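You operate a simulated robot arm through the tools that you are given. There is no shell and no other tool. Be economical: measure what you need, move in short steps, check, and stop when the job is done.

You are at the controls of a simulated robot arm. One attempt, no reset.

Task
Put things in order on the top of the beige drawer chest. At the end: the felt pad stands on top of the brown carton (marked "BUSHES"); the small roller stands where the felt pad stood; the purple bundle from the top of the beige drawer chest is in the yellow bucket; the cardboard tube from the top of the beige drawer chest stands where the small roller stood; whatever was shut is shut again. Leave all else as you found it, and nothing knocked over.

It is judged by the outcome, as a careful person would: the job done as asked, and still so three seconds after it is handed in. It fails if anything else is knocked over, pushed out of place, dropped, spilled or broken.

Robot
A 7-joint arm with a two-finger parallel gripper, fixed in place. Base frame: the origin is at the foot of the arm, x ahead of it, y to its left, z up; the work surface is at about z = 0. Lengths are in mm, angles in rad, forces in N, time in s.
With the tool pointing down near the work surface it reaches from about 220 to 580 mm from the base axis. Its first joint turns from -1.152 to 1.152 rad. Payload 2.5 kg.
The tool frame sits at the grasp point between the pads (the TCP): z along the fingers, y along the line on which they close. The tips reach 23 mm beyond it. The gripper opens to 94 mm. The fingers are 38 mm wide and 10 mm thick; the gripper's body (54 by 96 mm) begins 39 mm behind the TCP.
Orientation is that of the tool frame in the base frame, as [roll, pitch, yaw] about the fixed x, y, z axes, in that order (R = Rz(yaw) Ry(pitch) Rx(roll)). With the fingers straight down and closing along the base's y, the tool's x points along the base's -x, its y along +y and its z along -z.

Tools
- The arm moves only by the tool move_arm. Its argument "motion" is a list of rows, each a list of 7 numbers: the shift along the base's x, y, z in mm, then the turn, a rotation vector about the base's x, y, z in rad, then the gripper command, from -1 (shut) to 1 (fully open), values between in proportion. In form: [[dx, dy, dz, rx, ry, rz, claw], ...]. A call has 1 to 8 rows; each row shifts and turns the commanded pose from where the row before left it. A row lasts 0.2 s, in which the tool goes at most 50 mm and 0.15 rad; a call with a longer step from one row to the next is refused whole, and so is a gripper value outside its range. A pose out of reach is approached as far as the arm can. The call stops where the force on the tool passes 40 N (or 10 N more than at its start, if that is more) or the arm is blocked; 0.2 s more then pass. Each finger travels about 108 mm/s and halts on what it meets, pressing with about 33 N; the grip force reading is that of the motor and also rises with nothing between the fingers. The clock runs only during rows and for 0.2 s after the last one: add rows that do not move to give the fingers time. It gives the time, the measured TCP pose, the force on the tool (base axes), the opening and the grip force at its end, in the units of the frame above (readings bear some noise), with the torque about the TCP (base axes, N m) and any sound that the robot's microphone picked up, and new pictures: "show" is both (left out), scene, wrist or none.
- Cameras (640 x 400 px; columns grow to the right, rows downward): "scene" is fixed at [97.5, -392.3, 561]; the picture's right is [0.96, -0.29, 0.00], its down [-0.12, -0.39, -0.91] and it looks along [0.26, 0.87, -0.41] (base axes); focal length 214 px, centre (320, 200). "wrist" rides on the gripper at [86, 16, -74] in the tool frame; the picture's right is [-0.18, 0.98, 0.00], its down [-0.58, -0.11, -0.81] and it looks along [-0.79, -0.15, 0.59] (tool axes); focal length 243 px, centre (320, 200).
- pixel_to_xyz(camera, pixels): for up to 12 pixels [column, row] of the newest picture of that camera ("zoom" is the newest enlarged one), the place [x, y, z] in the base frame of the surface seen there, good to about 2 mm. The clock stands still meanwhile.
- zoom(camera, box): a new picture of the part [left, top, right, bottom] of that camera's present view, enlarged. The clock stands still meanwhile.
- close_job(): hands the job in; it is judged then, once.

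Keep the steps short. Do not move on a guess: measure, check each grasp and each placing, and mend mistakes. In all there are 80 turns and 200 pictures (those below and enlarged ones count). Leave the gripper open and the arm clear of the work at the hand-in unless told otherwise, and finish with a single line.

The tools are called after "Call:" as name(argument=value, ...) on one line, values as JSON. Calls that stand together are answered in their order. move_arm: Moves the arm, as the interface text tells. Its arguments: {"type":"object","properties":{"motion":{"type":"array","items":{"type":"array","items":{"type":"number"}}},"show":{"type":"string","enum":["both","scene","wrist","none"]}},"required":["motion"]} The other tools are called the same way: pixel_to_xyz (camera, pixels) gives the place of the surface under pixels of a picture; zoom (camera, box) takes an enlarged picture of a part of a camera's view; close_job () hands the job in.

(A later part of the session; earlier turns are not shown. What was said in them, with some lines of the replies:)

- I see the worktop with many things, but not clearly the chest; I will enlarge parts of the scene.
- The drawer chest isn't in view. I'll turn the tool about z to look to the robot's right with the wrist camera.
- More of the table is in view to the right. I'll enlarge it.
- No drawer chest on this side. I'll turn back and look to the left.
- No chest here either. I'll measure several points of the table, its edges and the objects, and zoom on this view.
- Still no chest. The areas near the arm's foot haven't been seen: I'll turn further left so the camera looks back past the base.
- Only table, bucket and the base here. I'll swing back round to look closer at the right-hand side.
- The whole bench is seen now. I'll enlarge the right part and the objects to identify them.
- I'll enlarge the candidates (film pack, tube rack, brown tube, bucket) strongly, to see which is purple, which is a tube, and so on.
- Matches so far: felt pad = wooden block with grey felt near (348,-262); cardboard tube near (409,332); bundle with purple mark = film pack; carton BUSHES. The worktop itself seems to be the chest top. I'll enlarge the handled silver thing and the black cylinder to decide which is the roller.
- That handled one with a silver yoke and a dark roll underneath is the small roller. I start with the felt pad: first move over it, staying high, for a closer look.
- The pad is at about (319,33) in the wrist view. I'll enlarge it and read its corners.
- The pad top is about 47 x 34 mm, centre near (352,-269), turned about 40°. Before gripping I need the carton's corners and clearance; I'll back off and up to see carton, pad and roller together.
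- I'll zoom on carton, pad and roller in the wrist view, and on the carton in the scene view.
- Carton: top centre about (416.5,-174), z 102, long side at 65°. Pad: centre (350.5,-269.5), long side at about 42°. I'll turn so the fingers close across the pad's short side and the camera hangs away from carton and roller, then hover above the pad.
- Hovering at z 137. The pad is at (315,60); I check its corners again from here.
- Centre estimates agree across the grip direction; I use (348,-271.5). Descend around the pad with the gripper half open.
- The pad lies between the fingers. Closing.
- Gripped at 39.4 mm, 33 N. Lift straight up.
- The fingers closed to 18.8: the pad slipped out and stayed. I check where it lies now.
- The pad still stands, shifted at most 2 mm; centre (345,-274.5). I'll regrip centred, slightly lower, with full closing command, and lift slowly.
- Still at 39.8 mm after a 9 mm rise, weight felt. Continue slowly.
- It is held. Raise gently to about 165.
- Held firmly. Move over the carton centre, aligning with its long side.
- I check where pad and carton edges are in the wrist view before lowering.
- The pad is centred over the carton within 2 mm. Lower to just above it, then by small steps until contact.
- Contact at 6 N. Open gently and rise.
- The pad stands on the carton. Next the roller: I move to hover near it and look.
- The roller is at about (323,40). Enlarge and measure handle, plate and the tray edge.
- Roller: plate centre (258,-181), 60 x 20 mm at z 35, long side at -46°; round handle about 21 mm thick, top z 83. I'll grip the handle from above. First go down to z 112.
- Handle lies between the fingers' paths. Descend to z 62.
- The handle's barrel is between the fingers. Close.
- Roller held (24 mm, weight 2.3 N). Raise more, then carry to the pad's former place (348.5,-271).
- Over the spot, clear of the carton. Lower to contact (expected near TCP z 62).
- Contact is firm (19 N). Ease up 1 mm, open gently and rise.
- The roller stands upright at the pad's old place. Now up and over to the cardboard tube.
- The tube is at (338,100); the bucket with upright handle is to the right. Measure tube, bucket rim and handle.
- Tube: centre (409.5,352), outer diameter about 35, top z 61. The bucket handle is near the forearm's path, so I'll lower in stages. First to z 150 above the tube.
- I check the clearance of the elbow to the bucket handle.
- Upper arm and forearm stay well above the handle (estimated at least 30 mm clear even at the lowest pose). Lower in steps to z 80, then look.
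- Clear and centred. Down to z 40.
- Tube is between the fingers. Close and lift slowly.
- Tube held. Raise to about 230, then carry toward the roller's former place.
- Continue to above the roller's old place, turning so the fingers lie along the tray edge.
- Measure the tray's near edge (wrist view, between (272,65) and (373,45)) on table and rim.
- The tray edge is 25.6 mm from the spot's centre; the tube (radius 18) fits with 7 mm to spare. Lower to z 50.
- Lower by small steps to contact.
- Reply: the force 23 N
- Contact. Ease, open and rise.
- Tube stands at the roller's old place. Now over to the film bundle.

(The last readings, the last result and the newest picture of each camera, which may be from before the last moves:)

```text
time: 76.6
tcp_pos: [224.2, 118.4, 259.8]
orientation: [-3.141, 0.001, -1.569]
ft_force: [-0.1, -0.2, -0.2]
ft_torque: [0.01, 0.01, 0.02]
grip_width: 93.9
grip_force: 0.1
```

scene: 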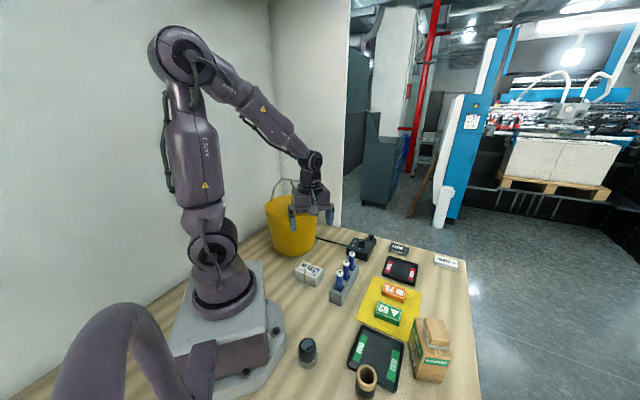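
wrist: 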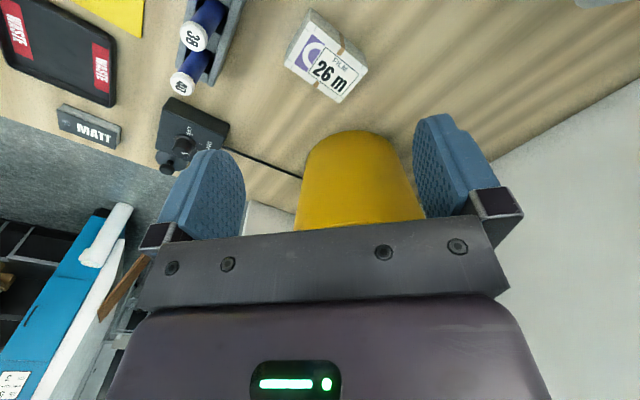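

The bundle is at (327,57). Enlarge and measure it.

Call:
zoom(camera="wrist", box=[275, 0, 385, 110])

Call:
pixel_to_xyz(camera="wrist", pixels=[[306, 26], [366, 71], [342, 101], [285, 65], [327, 62], [313, 10], [240, 10], [208, 82]])

```text
3.64 times, centred on (330, 55) of wrist
```

zoom: 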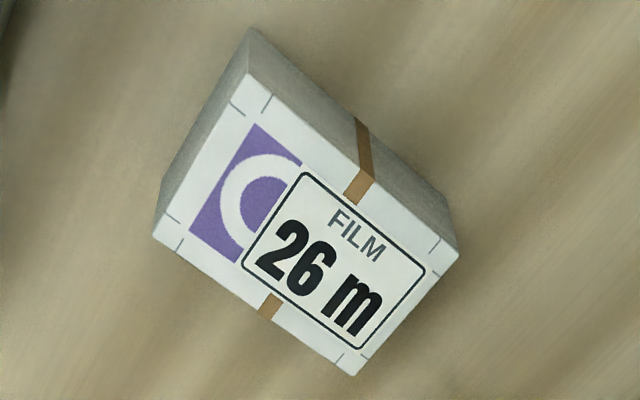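

```text
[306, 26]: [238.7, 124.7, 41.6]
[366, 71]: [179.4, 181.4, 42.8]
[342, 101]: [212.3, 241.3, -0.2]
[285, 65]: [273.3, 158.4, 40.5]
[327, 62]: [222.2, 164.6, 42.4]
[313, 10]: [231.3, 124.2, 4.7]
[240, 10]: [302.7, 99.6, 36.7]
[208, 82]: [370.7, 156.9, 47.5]
```

Call:
pixel_to_xyz(camera="zoom", pixels=[[252, 78], [452, 252], [352, 370], [158, 235], [310, 220], [353, 362], [446, 256]])

Call:
zoom(camera="scene", box=[285, 245, 365, 310])

```text
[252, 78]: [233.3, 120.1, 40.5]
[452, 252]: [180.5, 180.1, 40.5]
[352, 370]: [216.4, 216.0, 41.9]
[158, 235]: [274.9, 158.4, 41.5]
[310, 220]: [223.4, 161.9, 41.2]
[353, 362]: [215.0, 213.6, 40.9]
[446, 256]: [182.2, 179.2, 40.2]
```

```text
6.15 times, centred on (325, 278) of scene
```

zoom: 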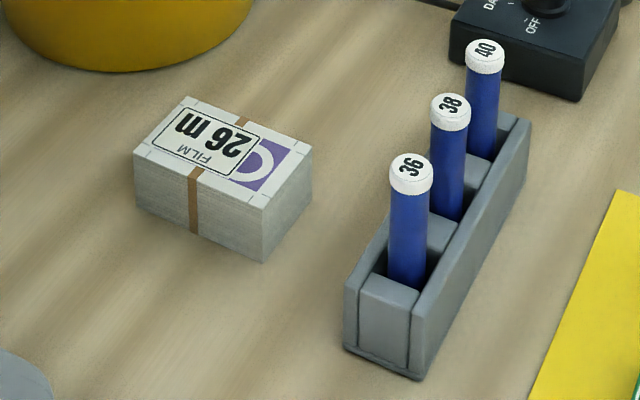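

Bundle: centre (226,168.7), about 81 x 53 mm, 41 high, long side at 133.5°. The bucket's handle stands upright across its middle, parallel to that long side, so gripping along the long side with the camera toward the base lets me lower it into the bucket's near half. I check the gaps to the rack, and the bucket's handle and floor.

Call:
pixel_to_xyz(camera="zoom", pixels=[[345, 340], [420, 378], [365, 255], [388, 215], [410, 160], [450, 105], [484, 50], [137, 205], [263, 262], [312, 185]])

Call:
zoom(camera="scene", box=[250, 165, 340, 265])

```text
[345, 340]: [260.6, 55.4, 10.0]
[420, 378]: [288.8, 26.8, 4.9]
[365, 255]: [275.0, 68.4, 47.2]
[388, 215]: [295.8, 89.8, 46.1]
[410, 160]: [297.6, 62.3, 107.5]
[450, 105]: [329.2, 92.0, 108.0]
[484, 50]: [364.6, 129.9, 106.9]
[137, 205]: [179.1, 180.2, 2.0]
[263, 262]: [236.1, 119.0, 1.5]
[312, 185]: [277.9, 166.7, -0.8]
```

```text
4.00 times, centred on (295, 215) of scene
```

zoom: 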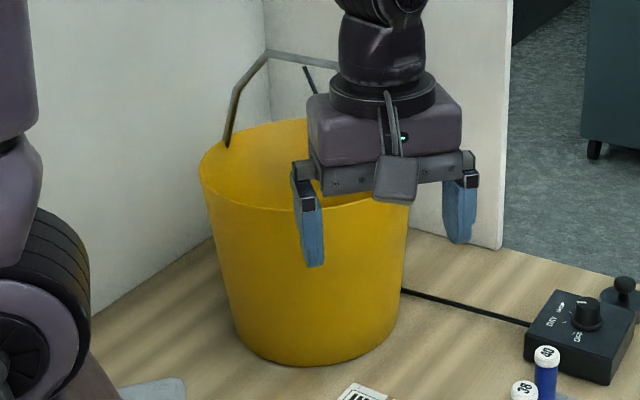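

The rack is 50 mm away from the fingers' places. Turn, centre over the bundle and lower to z 110.

Call:
move_arm(motion=[[0, 8, -10, 0, 0, -0.14, 1], [0, 8, -20, 0, 0, -0.14, 1], [0, 9, -20, 0, 0, -0.14, 1], [1, 9, -20, 0, 0, -0.14, 1], [1, 8, -25, 0, 0, -0.14, 1], [0, 8, -25, 0, 0, -0.113, 1], [0, 0, -25, 0, 0, 0, 1], [0, 0, 0, 0, 0, 0, 1]])

```text
time: 78.4
tcp_pos: [227.2, 169.2, 115.2]
orientation: [-3.141, 0.004, -2.382]
ft_force: [0.5, 0.0, -0.3]
ft_torque: [0.01, 0.01, -0.03]
grip_width: 93.9
grip_force: 0.1
```

scene: 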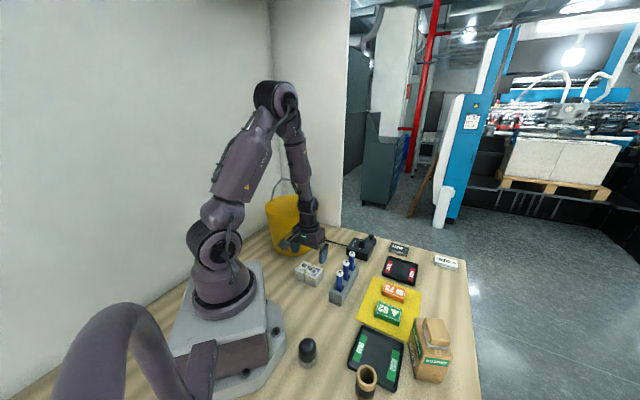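
wrist: 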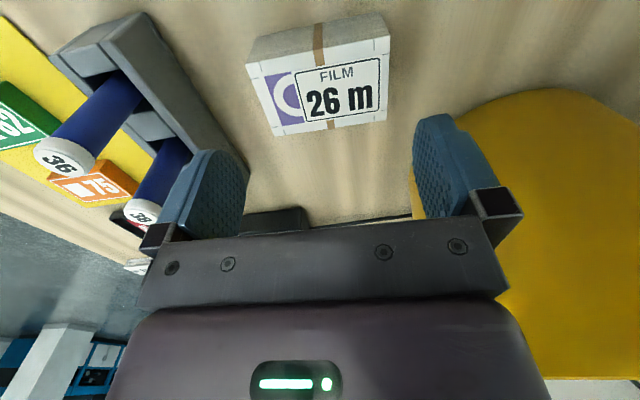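

Looks aligned. Re-measure the bundle's top corners from here.

Call:
zoom(camera="wrist", box=[235, 0, 405, 150])

Call:
pixel_to_xyz(camera="wrist", pixels=[[250, 66], [387, 40], [383, 120], [275, 133], [386, 80], [263, 100], [452, 120]])

```text
2.67 times, centred on (320, 75) of wrist
```

zoom: 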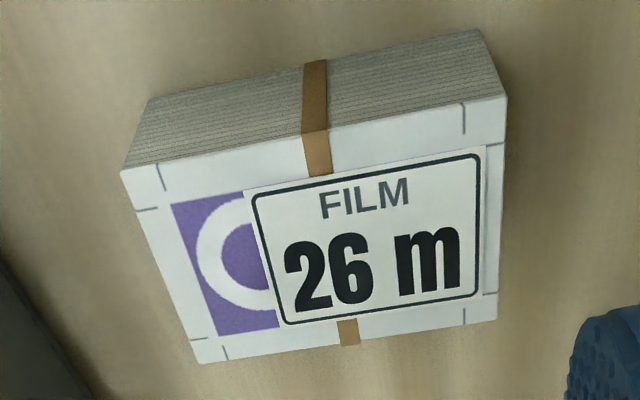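

```text
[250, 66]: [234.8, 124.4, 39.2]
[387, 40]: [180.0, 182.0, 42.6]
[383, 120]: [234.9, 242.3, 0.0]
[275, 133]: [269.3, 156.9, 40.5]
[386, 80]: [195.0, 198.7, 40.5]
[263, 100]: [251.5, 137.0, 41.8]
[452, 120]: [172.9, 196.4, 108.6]
```

Consistent. Lower around it to z 33.

Call:
move_arm(motion=[[-1.5, -1, -20, 0, 0, 0, 1], [0, 0, -25, 0, 0, 0, 1], [0, 0, -15, 0, 0, 0, 1], [0, 0, 0, 0, 0, 0, 1]], show="wrist")

```text
time: 79.4
tcp_pos: [224.9, 166.5, 55.4]
orientation: [-3.14, 0.002, -2.383]
ft_force: [0.1, 0.1, -0.3]
ft_torque: [0.0, 0.03, 0.03]
grip_width: 94.2
grip_force: 0.2
```

wrist: 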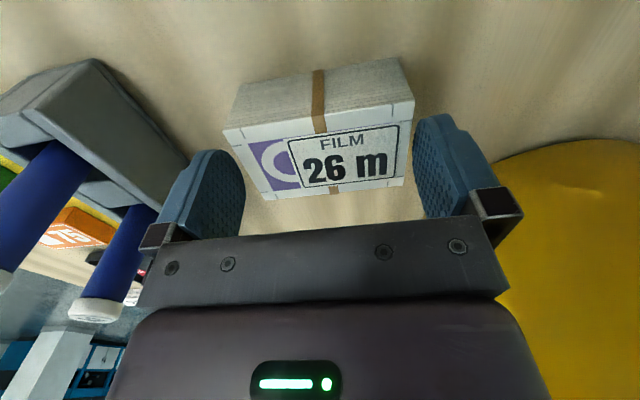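

Gaps on both sides, no contact. Continue down to z 33.

Call:
move_arm(motion=[[0, 0, -6, 0, 0, 0, 1], [0, 0, -8, 0, 0, 0, 1], [0, 0, -8, 0, 0, 0, 1], [0, 0, 0, 0, 0, 0, 1]], show="wrist")

```text
time: 80.4
tcp_pos: [224.2, 168.0, 34.3]
orientation: [-3.14, 0.001, -2.381]
ft_force: [-0.3, 0.3, 0.2]
ft_torque: [-0.02, -0.01, 0.0]
grip_width: 94.0
grip_force: 0.2
```

wrist: 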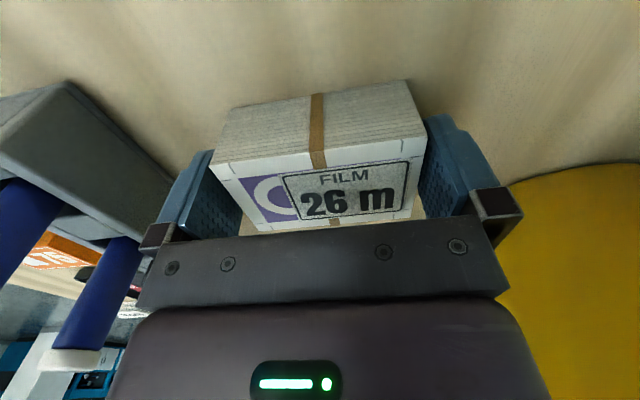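

Straddled. Close and lift slowly.

Call:
move_arm(motion=[[0, 0, 0, 0, 0, 0, 0.7], [0, 0, 0, 0, 0, 0, 0], [0, 0, 0, 0, 0, 0, -1], [0, 0, 0, 0, 0, 0, -1], [0, 0, 0, 0, 0, 0, -1]], show="none")

Call:
move_arm(motion=[[0, 0, 2, 0, 0, 0, -1], [0, 0, 4, 0, 0, 0, -1], [0, 0, 6, 0, 0, 0, -1], [0, 0, 8, 0, 0, 0, -1], [0, 0, 10, 0, 0, 0, -1], [0, 0, 0, 0, 0, 0, -1]], show="both")

```text
time: 81.6
tcp_pos: [224.2, 166.5, 33.6]
orientation: [-3.141, -0.001, -2.383]
ft_force: [-1.0, -1.2, -0.1]
ft_torque: [0.01, -0.01, -0.02]
grip_width: 84.5
grip_force: 32.8
```

```text
time: 83.0
tcp_pos: [223.9, 167.1, 63.9]
orientation: [-3.142, 0.0, -2.384]
ft_force: [-0.1, -1.0, -0.9]
ft_torque: [0.0, 0.0, 0.0]
grip_width: 84.6
grip_force: 32.8
```

scene: 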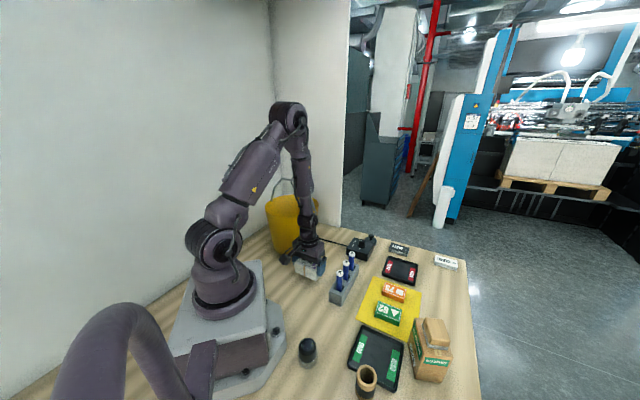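
wrist: 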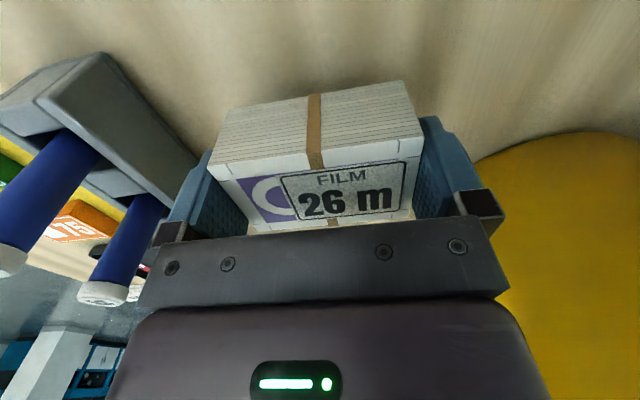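

Bundle held at 84.6 mm. Raise to about 275.

Call:
move_arm(motion=[[0, 0, 15, 0, 0, 0, -1], [0, 0, 25, 0, 0, 0, -1], [0, 0, 30, 0, 0, 0, -1], [0, 0, 35, 0, 0, 0, -1], [0, 0, 35, 0, 0, 0, -1], [0, 0, 35, 0, 0, 0, -1], [0, 0, 30, 0, 0, 0, -1], [0, 0, 5, 0, 0, 0, -1]], show="both")

Call:
zoom(camera="scene", box=[240, 150, 350, 260])

```text
time: 84.8
tcp_pos: [225.5, 168.2, 273.8]
orientation: [3.141, 0.001, -2.383]
ft_force: [-1.0, -0.1, -1.2]
ft_torque: [0.05, 0.01, -0.01]
grip_width: 84.6
grip_force: 33.4
```

scene: 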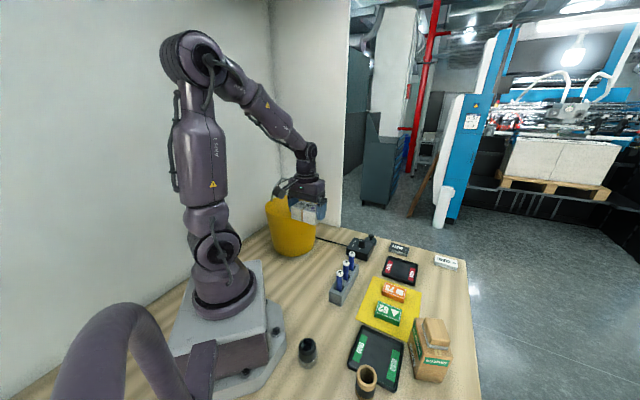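
wrist: 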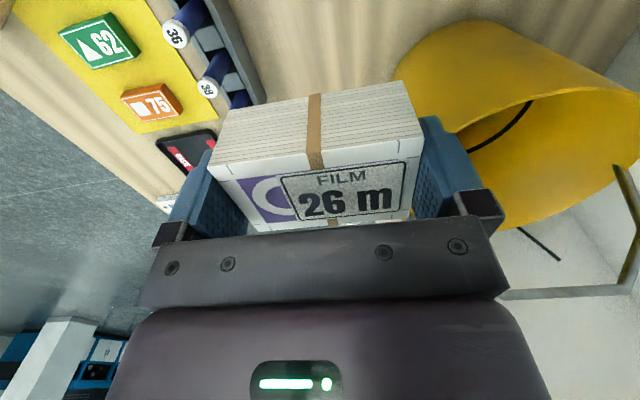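

```text
3.64 times, centred on (295, 205) of scene
```

zoom: 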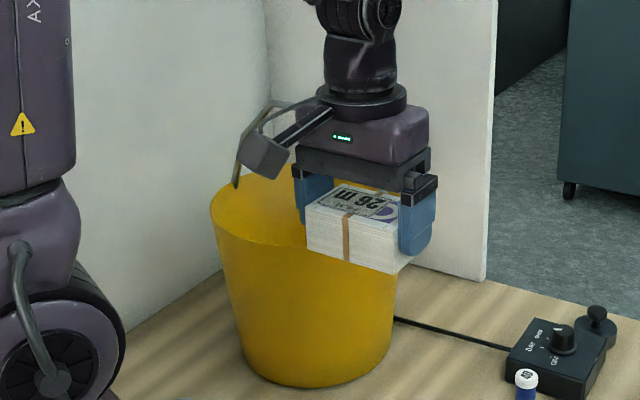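

From here the bucket rim and handle show in the wrist view. Measure them.

Call:
pixel_to_xyz(camera="wrist", pixels=[[455, 128], [500, 105], [560, 92], [620, 96], [500, 228], [560, 215], [620, 168], [632, 200], [630, 285], [560, 293], [510, 293], [530, 180]])

Call:
pixel_to_xyz(camera="zoom", pixels=[[213, 215], [240, 240], [290, 247], [235, 182], [250, 130], [272, 112], [230, 190], [265, 185]])

```text
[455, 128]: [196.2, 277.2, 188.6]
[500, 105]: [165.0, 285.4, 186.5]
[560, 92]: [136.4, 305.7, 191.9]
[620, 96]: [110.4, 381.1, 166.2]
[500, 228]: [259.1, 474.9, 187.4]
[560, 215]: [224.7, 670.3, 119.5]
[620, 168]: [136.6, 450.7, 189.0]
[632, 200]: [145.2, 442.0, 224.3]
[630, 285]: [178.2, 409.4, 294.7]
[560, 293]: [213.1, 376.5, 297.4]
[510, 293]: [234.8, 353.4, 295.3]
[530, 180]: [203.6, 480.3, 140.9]
```

```text
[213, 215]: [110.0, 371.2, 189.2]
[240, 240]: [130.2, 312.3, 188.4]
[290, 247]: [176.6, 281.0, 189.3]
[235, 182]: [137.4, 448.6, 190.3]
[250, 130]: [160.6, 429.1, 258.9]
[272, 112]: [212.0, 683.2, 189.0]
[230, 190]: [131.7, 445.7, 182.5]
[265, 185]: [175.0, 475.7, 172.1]
```

Bucket: centre (213,377), rim radius about 103 at z 190, handle upright in the plane through the centre up to z 297. Target for the bundle is 56 mm on the near side of the handle: (174,337). Move across at z 274.

Call:
move_arm(motion=[[-4, 10, 0, 0, 0, 0, -1], [-7, 22, 0, 0, 0, 0, -1], [-8, 27, 0, 0, 0, 0, -1], [-8, 27, 0, 0, 0, 0, -1], [-8, 27, 0, 0, 0, 0, -1], [-8, 27, 0, 0, 0, 0, -1], [-5, 18, 0, 0, 0, 0, -1], [-3, 10, 0, 0, 0, 0, -1]])

Call:
zoom(camera="scene", box=[240, 130, 350, 260])

```text
time: 86.6
tcp_pos: [174.1, 337.3, 272.8]
orientation: [3.141, 0.0, -2.382]
ft_force: [-0.4, -0.2, -0.7]
ft_torque: [0.04, 0.01, -0.01]
grip_width: 84.6
grip_force: 33.3
```

scene: 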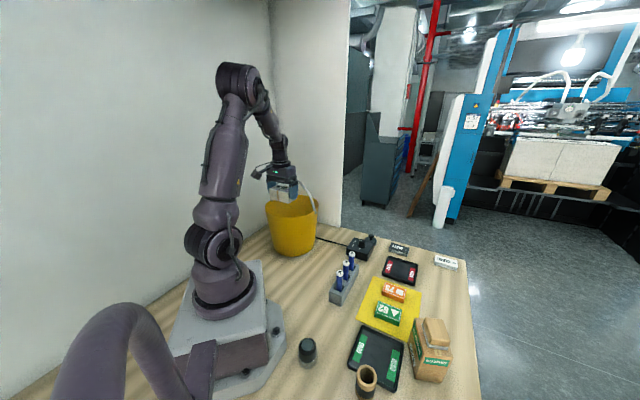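
wrist: 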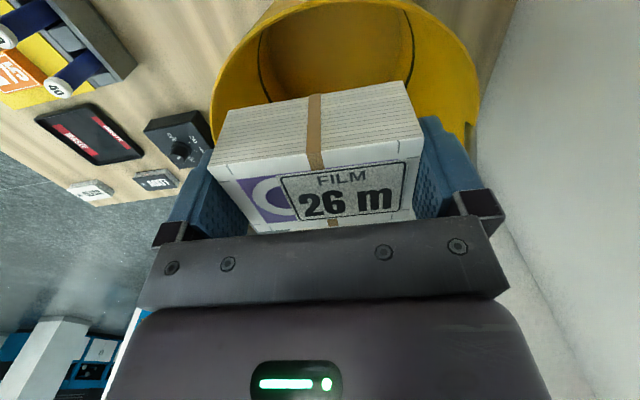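

```text
3.08 times, centred on (295, 195) of scene
```

zoom: 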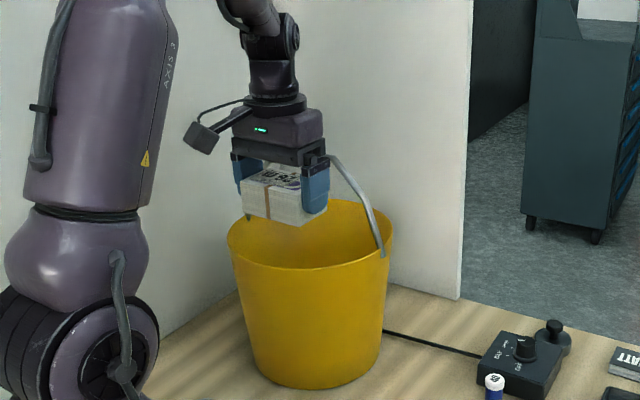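

Position looks right: near side of the handle, inside the rim. Lower to z 195 and look.

Call:
move_arm(motion=[[0, 0, -15, 0, 0, 0, -1], [0, 0, -20, 0, 0, 0, -1], [0, 0, -20, 0, 0, 0, -1], [0, 0, -15, 0, 0, 0, -1], [0, 0, -8, 0, 0, 0, -1], [0, 0, 0, 0, 0, 0, -1]])

Call:
zoom(camera="scene", box=[240, 130, 350, 260])

```text
time: 88.0
tcp_pos: [174.0, 334.7, 195.6]
orientation: [-3.141, 0.002, -2.383]
ft_force: [-0.2, 0.7, -0.6]
ft_torque: [0.02, 0.02, 0.01]
grip_width: 84.4
grip_force: 33.4
```

scene: 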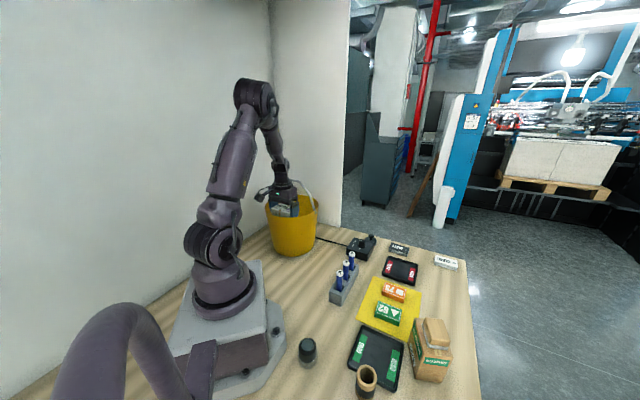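
wrist: 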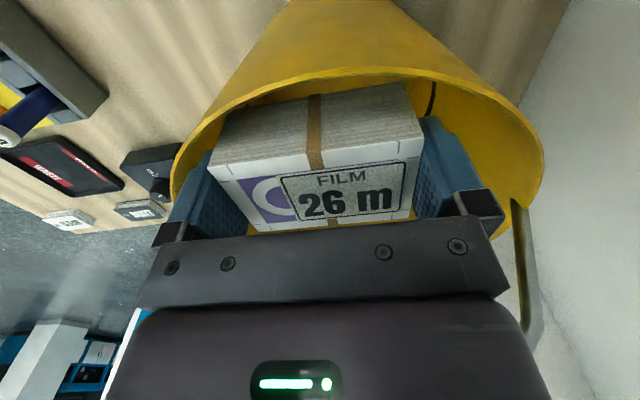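

```text
3.08 times, centred on (295, 195) of scene
```

zoom: 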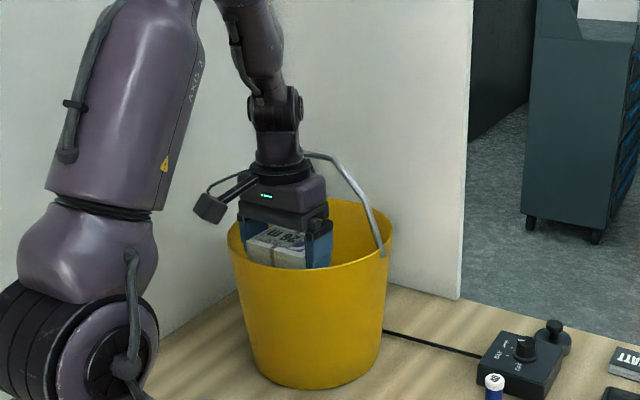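

The bundle is inside the rim with clearance. Lower to z 150 slowly.

Call:
move_arm(motion=[[0, 0, -10, 0, 0, 0, -1], [0, 0, -12, 0, 0, 0, -1], [0, 0, -12, 0, 0, 0, -1], [0, 0, -10, 0, 0, 0, -1], [0, 0, 0, 0, 0, 0, -1]])

Call:
zoom(camera="scene", box=[240, 150, 340, 250])

```text
time: 88.4
tcp_pos: [174.8, 337.0, 190.5]
orientation: [-3.138, 0.005, -2.381]
ft_force: [-2.1, -1.9, 11.0]
ft_torque: [-0.65, -0.24, -0.15]
grip_width: 84.6
grip_force: 33.1
stopped in row 2: the force on the tool passed its limit at 60 N (the readings are from after the stop); the commanded pose is now the measured one
```

scene: 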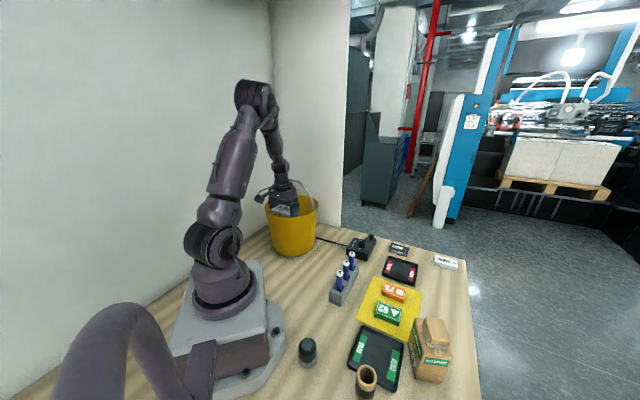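
wrist: 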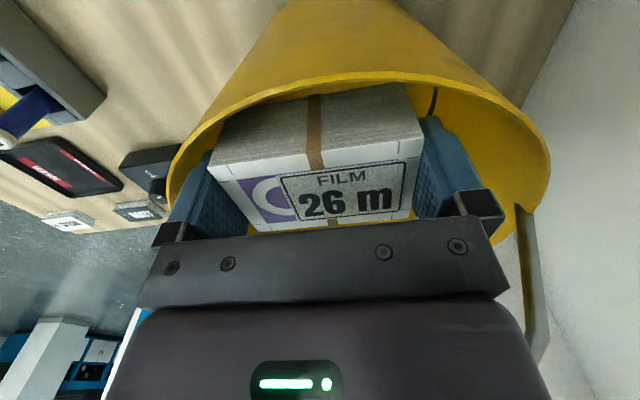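

```text
4.00 times, centred on (290, 200) of scene
```

zoom: 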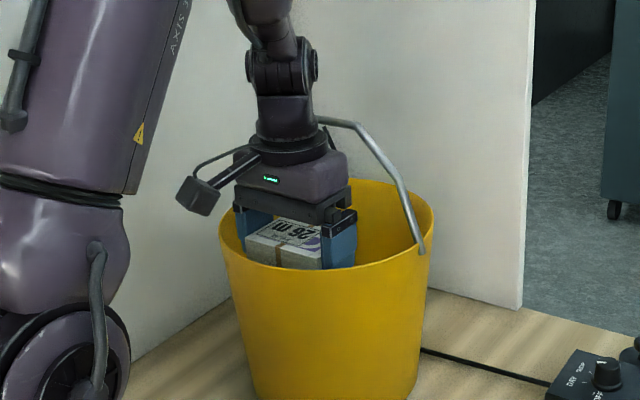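

It stopped: a finger's outer corner (torque says at about (197,281)) met the bucket's inner wall. Raise straight up and check the bucket hasn't moved.

Call:
move_arm(motion=[[0, 0, 5, 0, 0, 0, -1], [0, 0, 15, 0, 0, 0, -1], [0, 0, 25, 0, 0, 0, -1], [0, 0, 30, 0, 0, 0, -1], [0, 0, 25, 0, 0, 0, -1], [0, 0, 0, 0, 0, 0, -1]])

Call:
zoom(camera="scene", box=[240, 150, 340, 270])

Call:
pixel_to_xyz(camera="zoom", pixels=[[300, 265], [240, 240], [215, 225], [390, 235], [395, 200]])

```text
time: 89.8
tcp_pos: [173.9, 335.8, 289.9]
orientation: [-3.139, 0.003, -2.383]
ft_force: [-0.4, -0.7, -1.1]
ft_torque: [-0.02, 0.0, 0.0]
grip_width: 84.6
grip_force: 32.6
```

scene: 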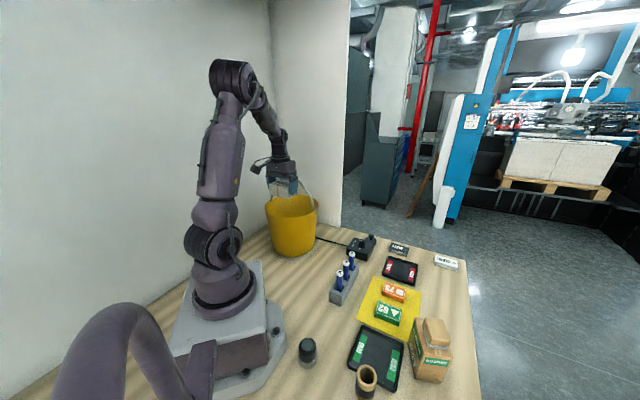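
wrist: 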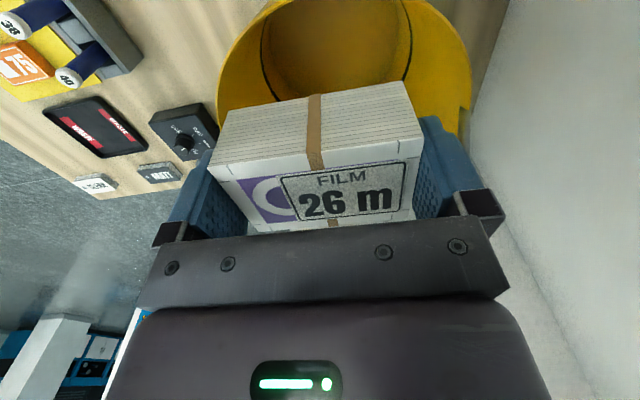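

```text
3.33 times, centred on (290, 210) of scene
```

zoom: 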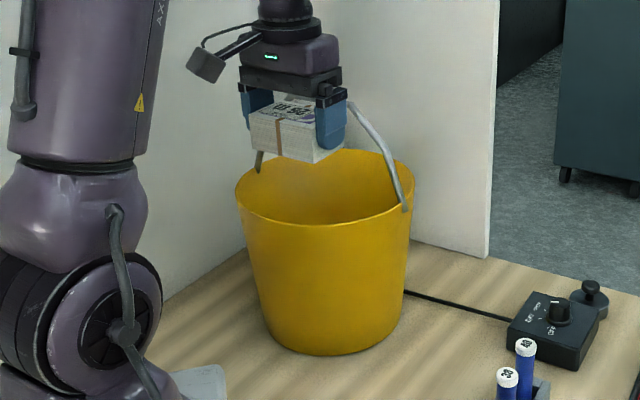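

```text
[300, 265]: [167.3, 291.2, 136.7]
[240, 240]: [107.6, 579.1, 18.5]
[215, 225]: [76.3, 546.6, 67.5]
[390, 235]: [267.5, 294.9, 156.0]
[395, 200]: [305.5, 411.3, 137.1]
```

The bucket is unmoved. A refit gives its centre at (214,380). To use the room under the handle I'll tilt the tool by 0.25 rad (wrist leaning toward the base, away from the handle) and bring the bundle nearer the middle.

Call:
move_arm(motion=[[0, 0, 0, 0.06, -0.058, 0, -1], [0, 0, 0, 0.06, -0.058, 0, -1], [0, 0, 0, 0.06, -0.057, 0, -1], [5, 5, 0, 0, 0, 0, -1], [6, 9, 0, 0, 0, 0, -1], [0, 0, -15, 0, 0, 0, -1], [0, 0, -15, 0, 0, 0, -1], [0, 0, 0, 0, 0, 0, -1]])

Call:
zoom(camera="scene", box=[240, 130, 340, 260])

```text
time: 91.6
tcp_pos: [184.6, 350.8, 260.0]
orientation: [3.133, 0.254, -2.384]
ft_force: [0.3, 0.6, -1.5]
ft_torque: [-0.03, 0.01, 0.02]
grip_width: 84.5
grip_force: 32.4
```

scene: 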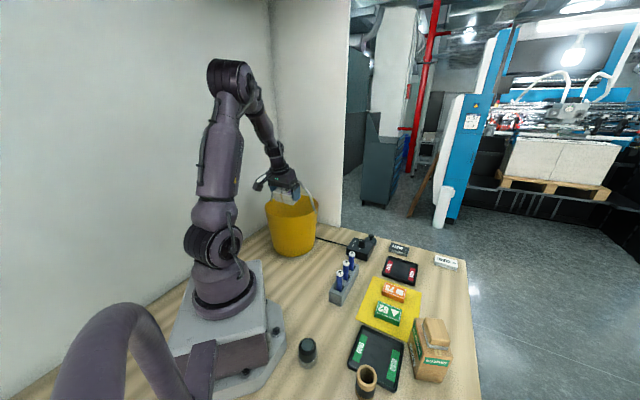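
wrist: 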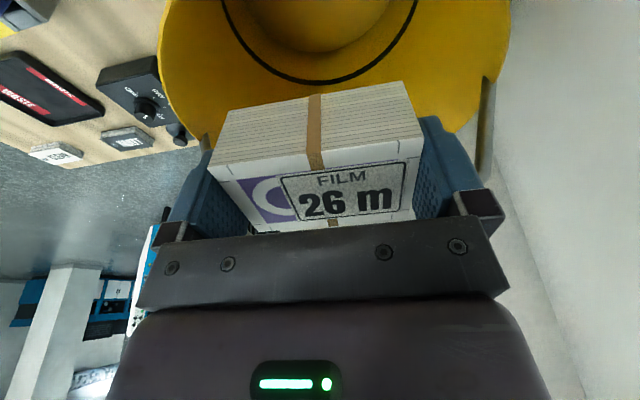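

```text
3.08 times, centred on (290, 195) of scene
```

zoom: 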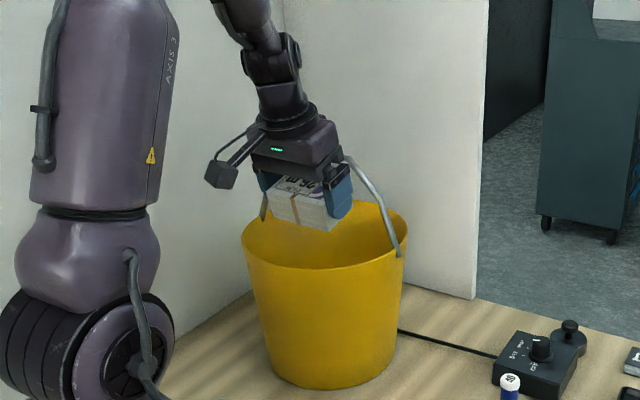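

No contact, and the bundle is clear of the handle's legs. Lower in steps to z 200.

Call:
move_arm(motion=[[0, 0, -12, 0, 0, 0, -1], [0, 0, -12, 0, 0, 0, -1], [0, 0, -12, 0, 0, 0, -1], [0, 0, -12, 0, 0, 0, -1], [0, 0, -12, 0, 0, 0, -1], [0, 0, 0, 0, 0, 0, -1]])

Call:
zoom(camera="scene", box=[240, 130, 340, 260])

```text
time: 93.0
tcp_pos: [185.2, 349.9, 201.4]
orientation: [3.131, 0.253, -2.385]
ft_force: [-0.8, 0.9, -0.9]
ft_torque: [-0.01, 0.04, -0.01]
grip_width: 84.6
grip_force: 32.8
```

scene: 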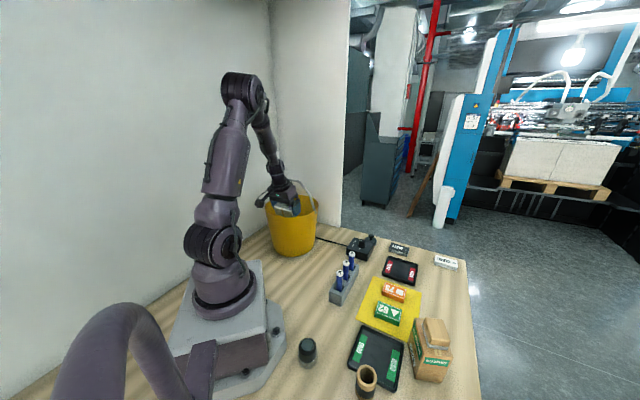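
wrist: 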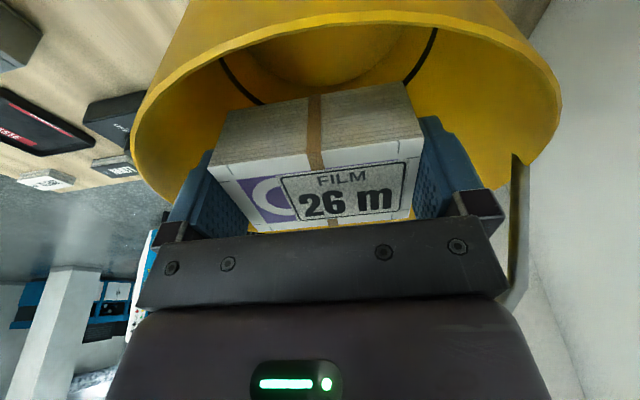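

```text
3.08 times, centred on (290, 195) of scene
```

zoom: 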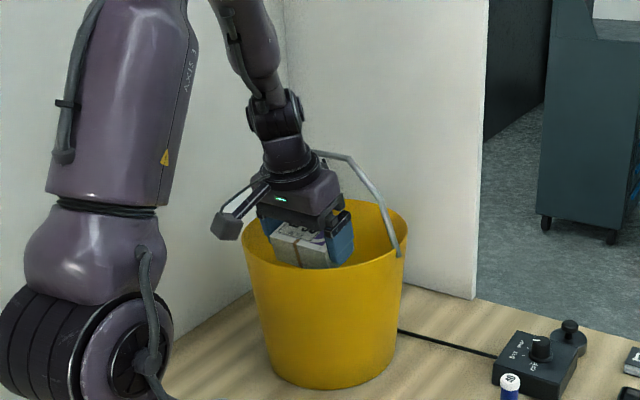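

Plenty of room now. Continue down to z 165 in small steps.

Call:
move_arm(motion=[[0, 0, -6, 0, 0, 0, -1], [0, 0, -6, 0, 0, 0, -1], [0, 0, -6, 0, 0, 0, -1], [0, 0, -6, 0, 0, 0, -1], [0, 0, -6, 0, 0, 0, -1], [0, 0, -6, 0, 0, 0, -1], [0, 0, 0, 0, 0, 0, -1]])

Call:
zoom(camera="scene", box=[240, 150, 340, 260])

```text
time: 94.6
tcp_pos: [185.1, 350.1, 164.3]
orientation: [3.132, 0.252, -2.385]
ft_force: [-0.8, -0.6, -0.4]
ft_torque: [0.01, -0.03, 0.02]
grip_width: 84.9
grip_force: 32.8
```

scene: 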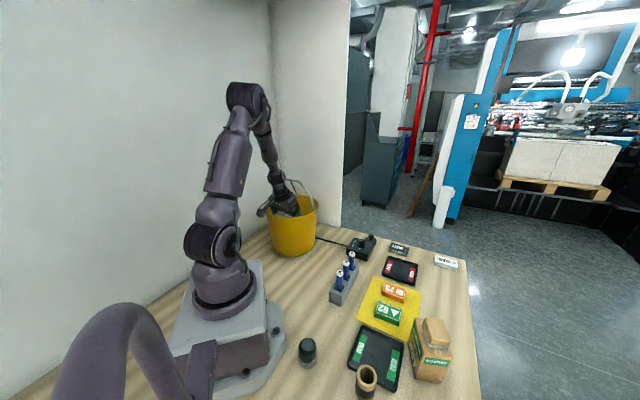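
wrist: 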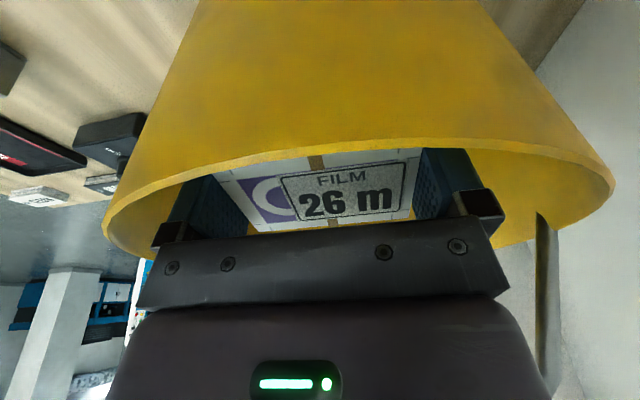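

```text
3.64 times, centred on (290, 205) of scene
```

zoom: 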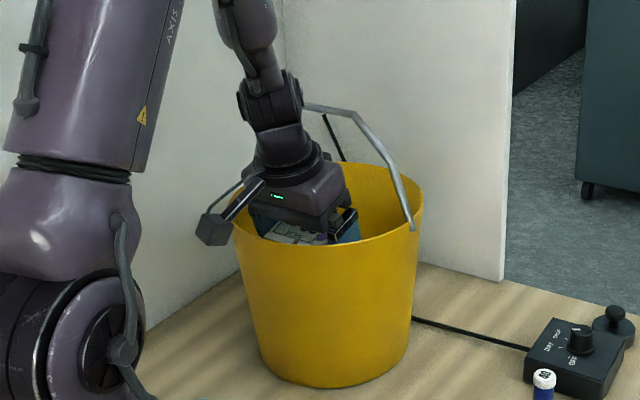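

Still free. 16 mm more in small steps.

Call:
move_arm(motion=[[0, 0, -4, 0, 0, 0, -1], [0, 0, -4, 0, 0, 0, -1], [0, 0, -4, 0, 0, 0, -1], [0, 0, -4, 0, 0, 0, -1], [0, 0, 0, 0, 0, 0, -1]], show="none")

Call:
zoom(camera="scene", box=[250, 165, 330, 245])

```text
time: 95.8
tcp_pos: [185.2, 350.0, 148.2]
orientation: [3.133, 0.254, -2.384]
ft_force: [-0.8, -0.6, -2.5]
ft_torque: [0.0, 0.01, -0.04]
grip_width: 84.5
grip_force: 33.7
```

```text
5.00 times, centred on (290, 205) of scene
```

zoom: 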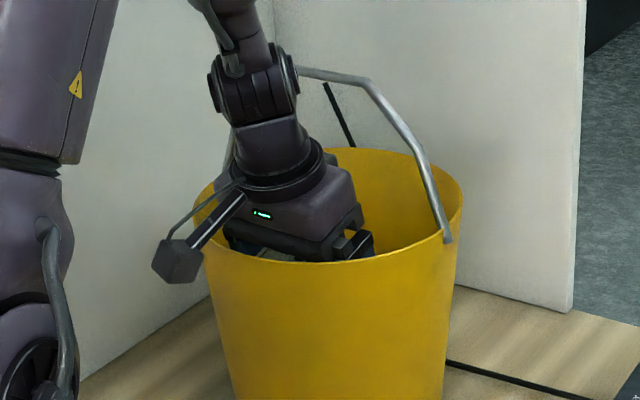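

The camera stalk is now near the rim, so this is deep enough. Release by opening.

Call:
move_arm(motion=[[0, 0, 0, 0, 0, 0, 1], [0, 0, 0, 0, 0, 0, 1], [0, 0, 0, 0, 0, 0, 1], [0, 0, 0, 0, 0, 0, 1]], show="wrist")

```text
time: 96.8
tcp_pos: [183.6, 350.2, 148.9]
orientation: [3.131, 0.253, -2.384]
ft_force: [-0.2, 0.8, -0.8]
ft_torque: [0.01, -0.02, 0.01]
grip_width: 94.1
grip_force: 0.0
```

wrist: 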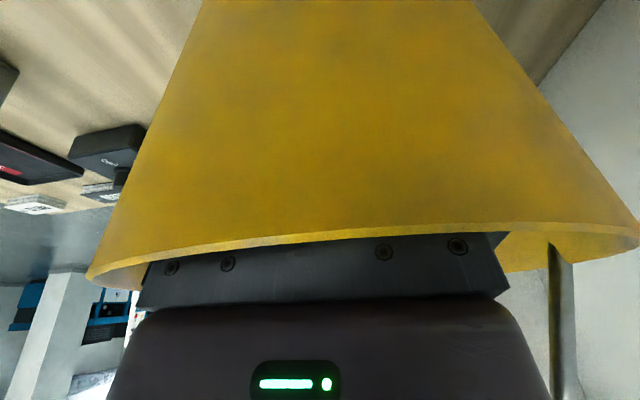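

Opened. Rise straight up by the same path.

Call:
move_arm(motion=[[0, 0, 8, 0, 0, 0, 1], [0, 0, 15, 0, 0, 0, 1], [0, 0, 18, 0, 0, 0, 1], [0, 0, 18, 0, 0, 0, 1], [0, 0, 20, 0, 0, 0, 1], [0, 0, 20, 0, 0, 0, 1], [0, 0, 20, 0, 0, 0, 1], [0, 0, 0, 0, 0, 0, 1]])

```text
time: 98.6
tcp_pos: [185.7, 350.1, 268.2]
orientation: [3.133, 0.253, -2.385]
ft_force: [-0.3, 0.0, 0.2]
ft_torque: [0.0, 0.03, -0.01]
grip_width: 94.0
grip_force: 0.0
5 turns are left
```

scene: 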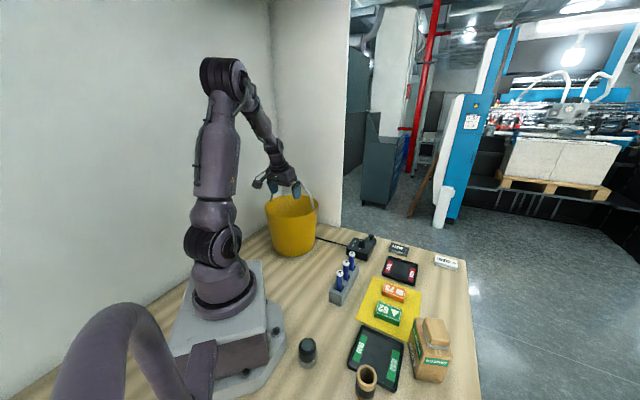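
wrist: 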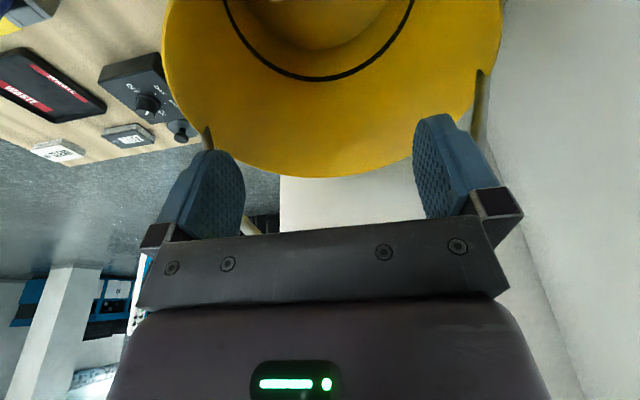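

Few turns are left. Back out of the bucket area along the earlier path, undo the tilt and rise.

Call:
move_arm(motion=[[-6, -7, 0, 0, 0, 0, 1], [2, -22, 10, -0.06, 0.058, 0, 1], [7, -27, 20, -0.06, 0.058, 0, 1], [8, -30, 25, -0.06, 0.057, 0, 1], [8, -30, 30, 0, 0, 0, 1], [8, -30, 30, 0, 0, 0, 1], [8, -25, 30, 0, 0, 0, 1], [0, 0, 0, 0, 0, 0, 1]])

Call:
zoom(camera="scene", box=[250, 160, 350, 280])

Call:
zoom(camera="scene", box=[290, 220, 480, 400])

Call:
zoom(camera="wrist", box=[320, 0, 640, 200])

```text
time: 100.4
tcp_pos: [219.7, 178.7, 412.2]
orientation: [-3.137, 0.003, -2.381]
ft_force: [-0.7, 0.4, 1.0]
ft_torque: [-0.04, 0.01, 0.03]
grip_width: 93.9
grip_force: 0.2
```

scene: 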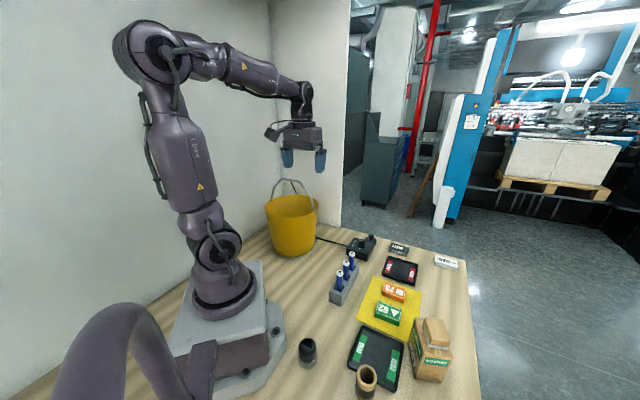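
wrist: 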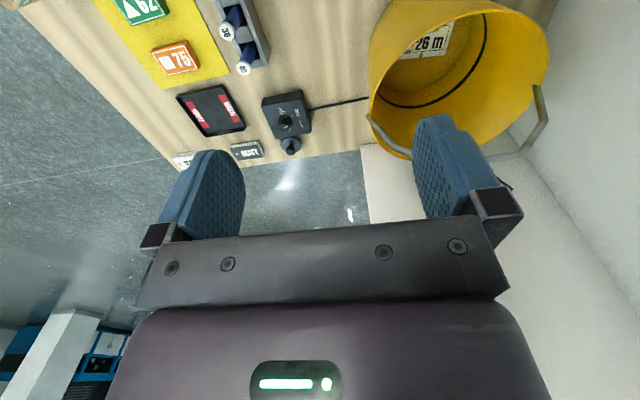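

```text
3.33 times, centred on (300, 220) of scene
```

zoom: 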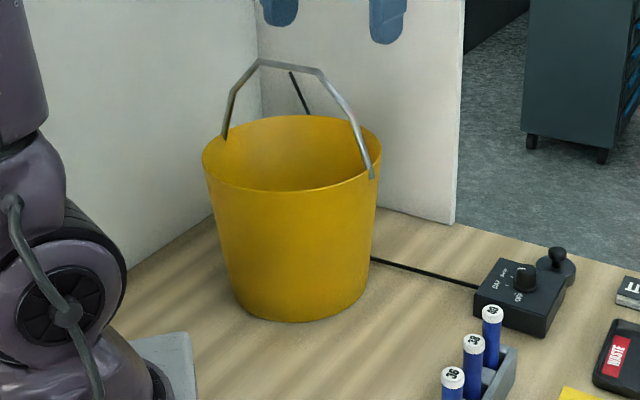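

```text
2.22 times, centred on (385, 310) of scene
```

zoom: 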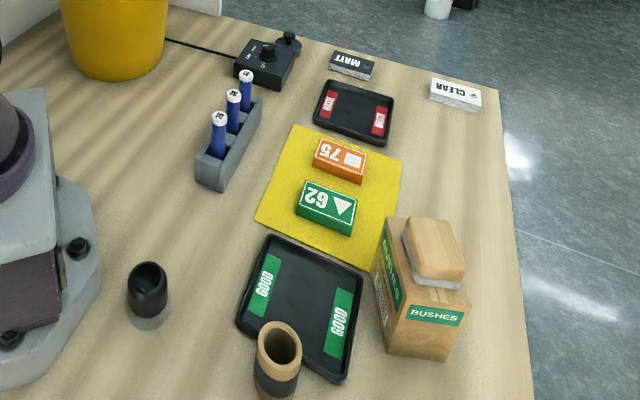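

```text
2.00 times, centred on (480, 100) of wrist
4 turns are left
```

zoom: 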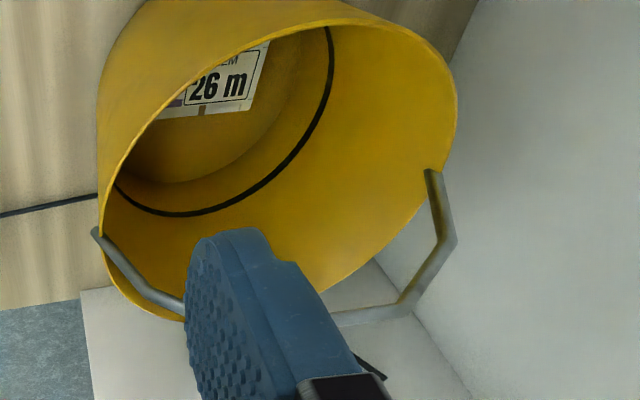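

The bundle lies label-up in the bucket, bucket in place. The black cylinder's top looks different from the start; I check it closely.

Call:
zoom(camera="scene", box=[290, 330, 330, 375])

Call:
pixel_to_xyz(camera="scene", pixels=[[307, 343], [308, 350], [307, 360]])

```text
8.89 times, centred on (310, 352) of scene
```

zoom: 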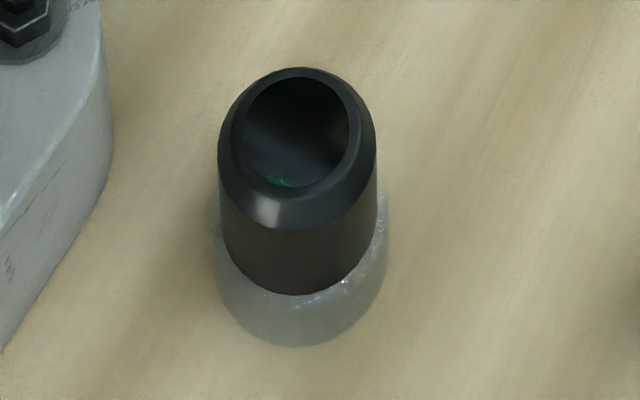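

```text
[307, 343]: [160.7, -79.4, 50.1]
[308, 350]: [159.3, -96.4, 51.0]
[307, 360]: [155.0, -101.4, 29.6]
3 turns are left
```

The top is only a lens reflecting something else; the cylinder hasn't moved. Pad, roller, tube and bundle are all in place, the gripper is open and the arm is clear, so I hand in.

Call:
close_job()

```text
The job is handed in.
```

I handed the job in with all four moves done, taking the worktop itself as the beige drawer chest's top (no separate chest or drawer was in sight) and the purple-marked 26 m film pack as the purple bundle: the felt pad is on the BUSHES carton, the small roller is where the pad stood, the cardboard tube is where the roller stood, and the bundle, let go about 110 mm above the floor of the yellow bucket, lies in it label-up.
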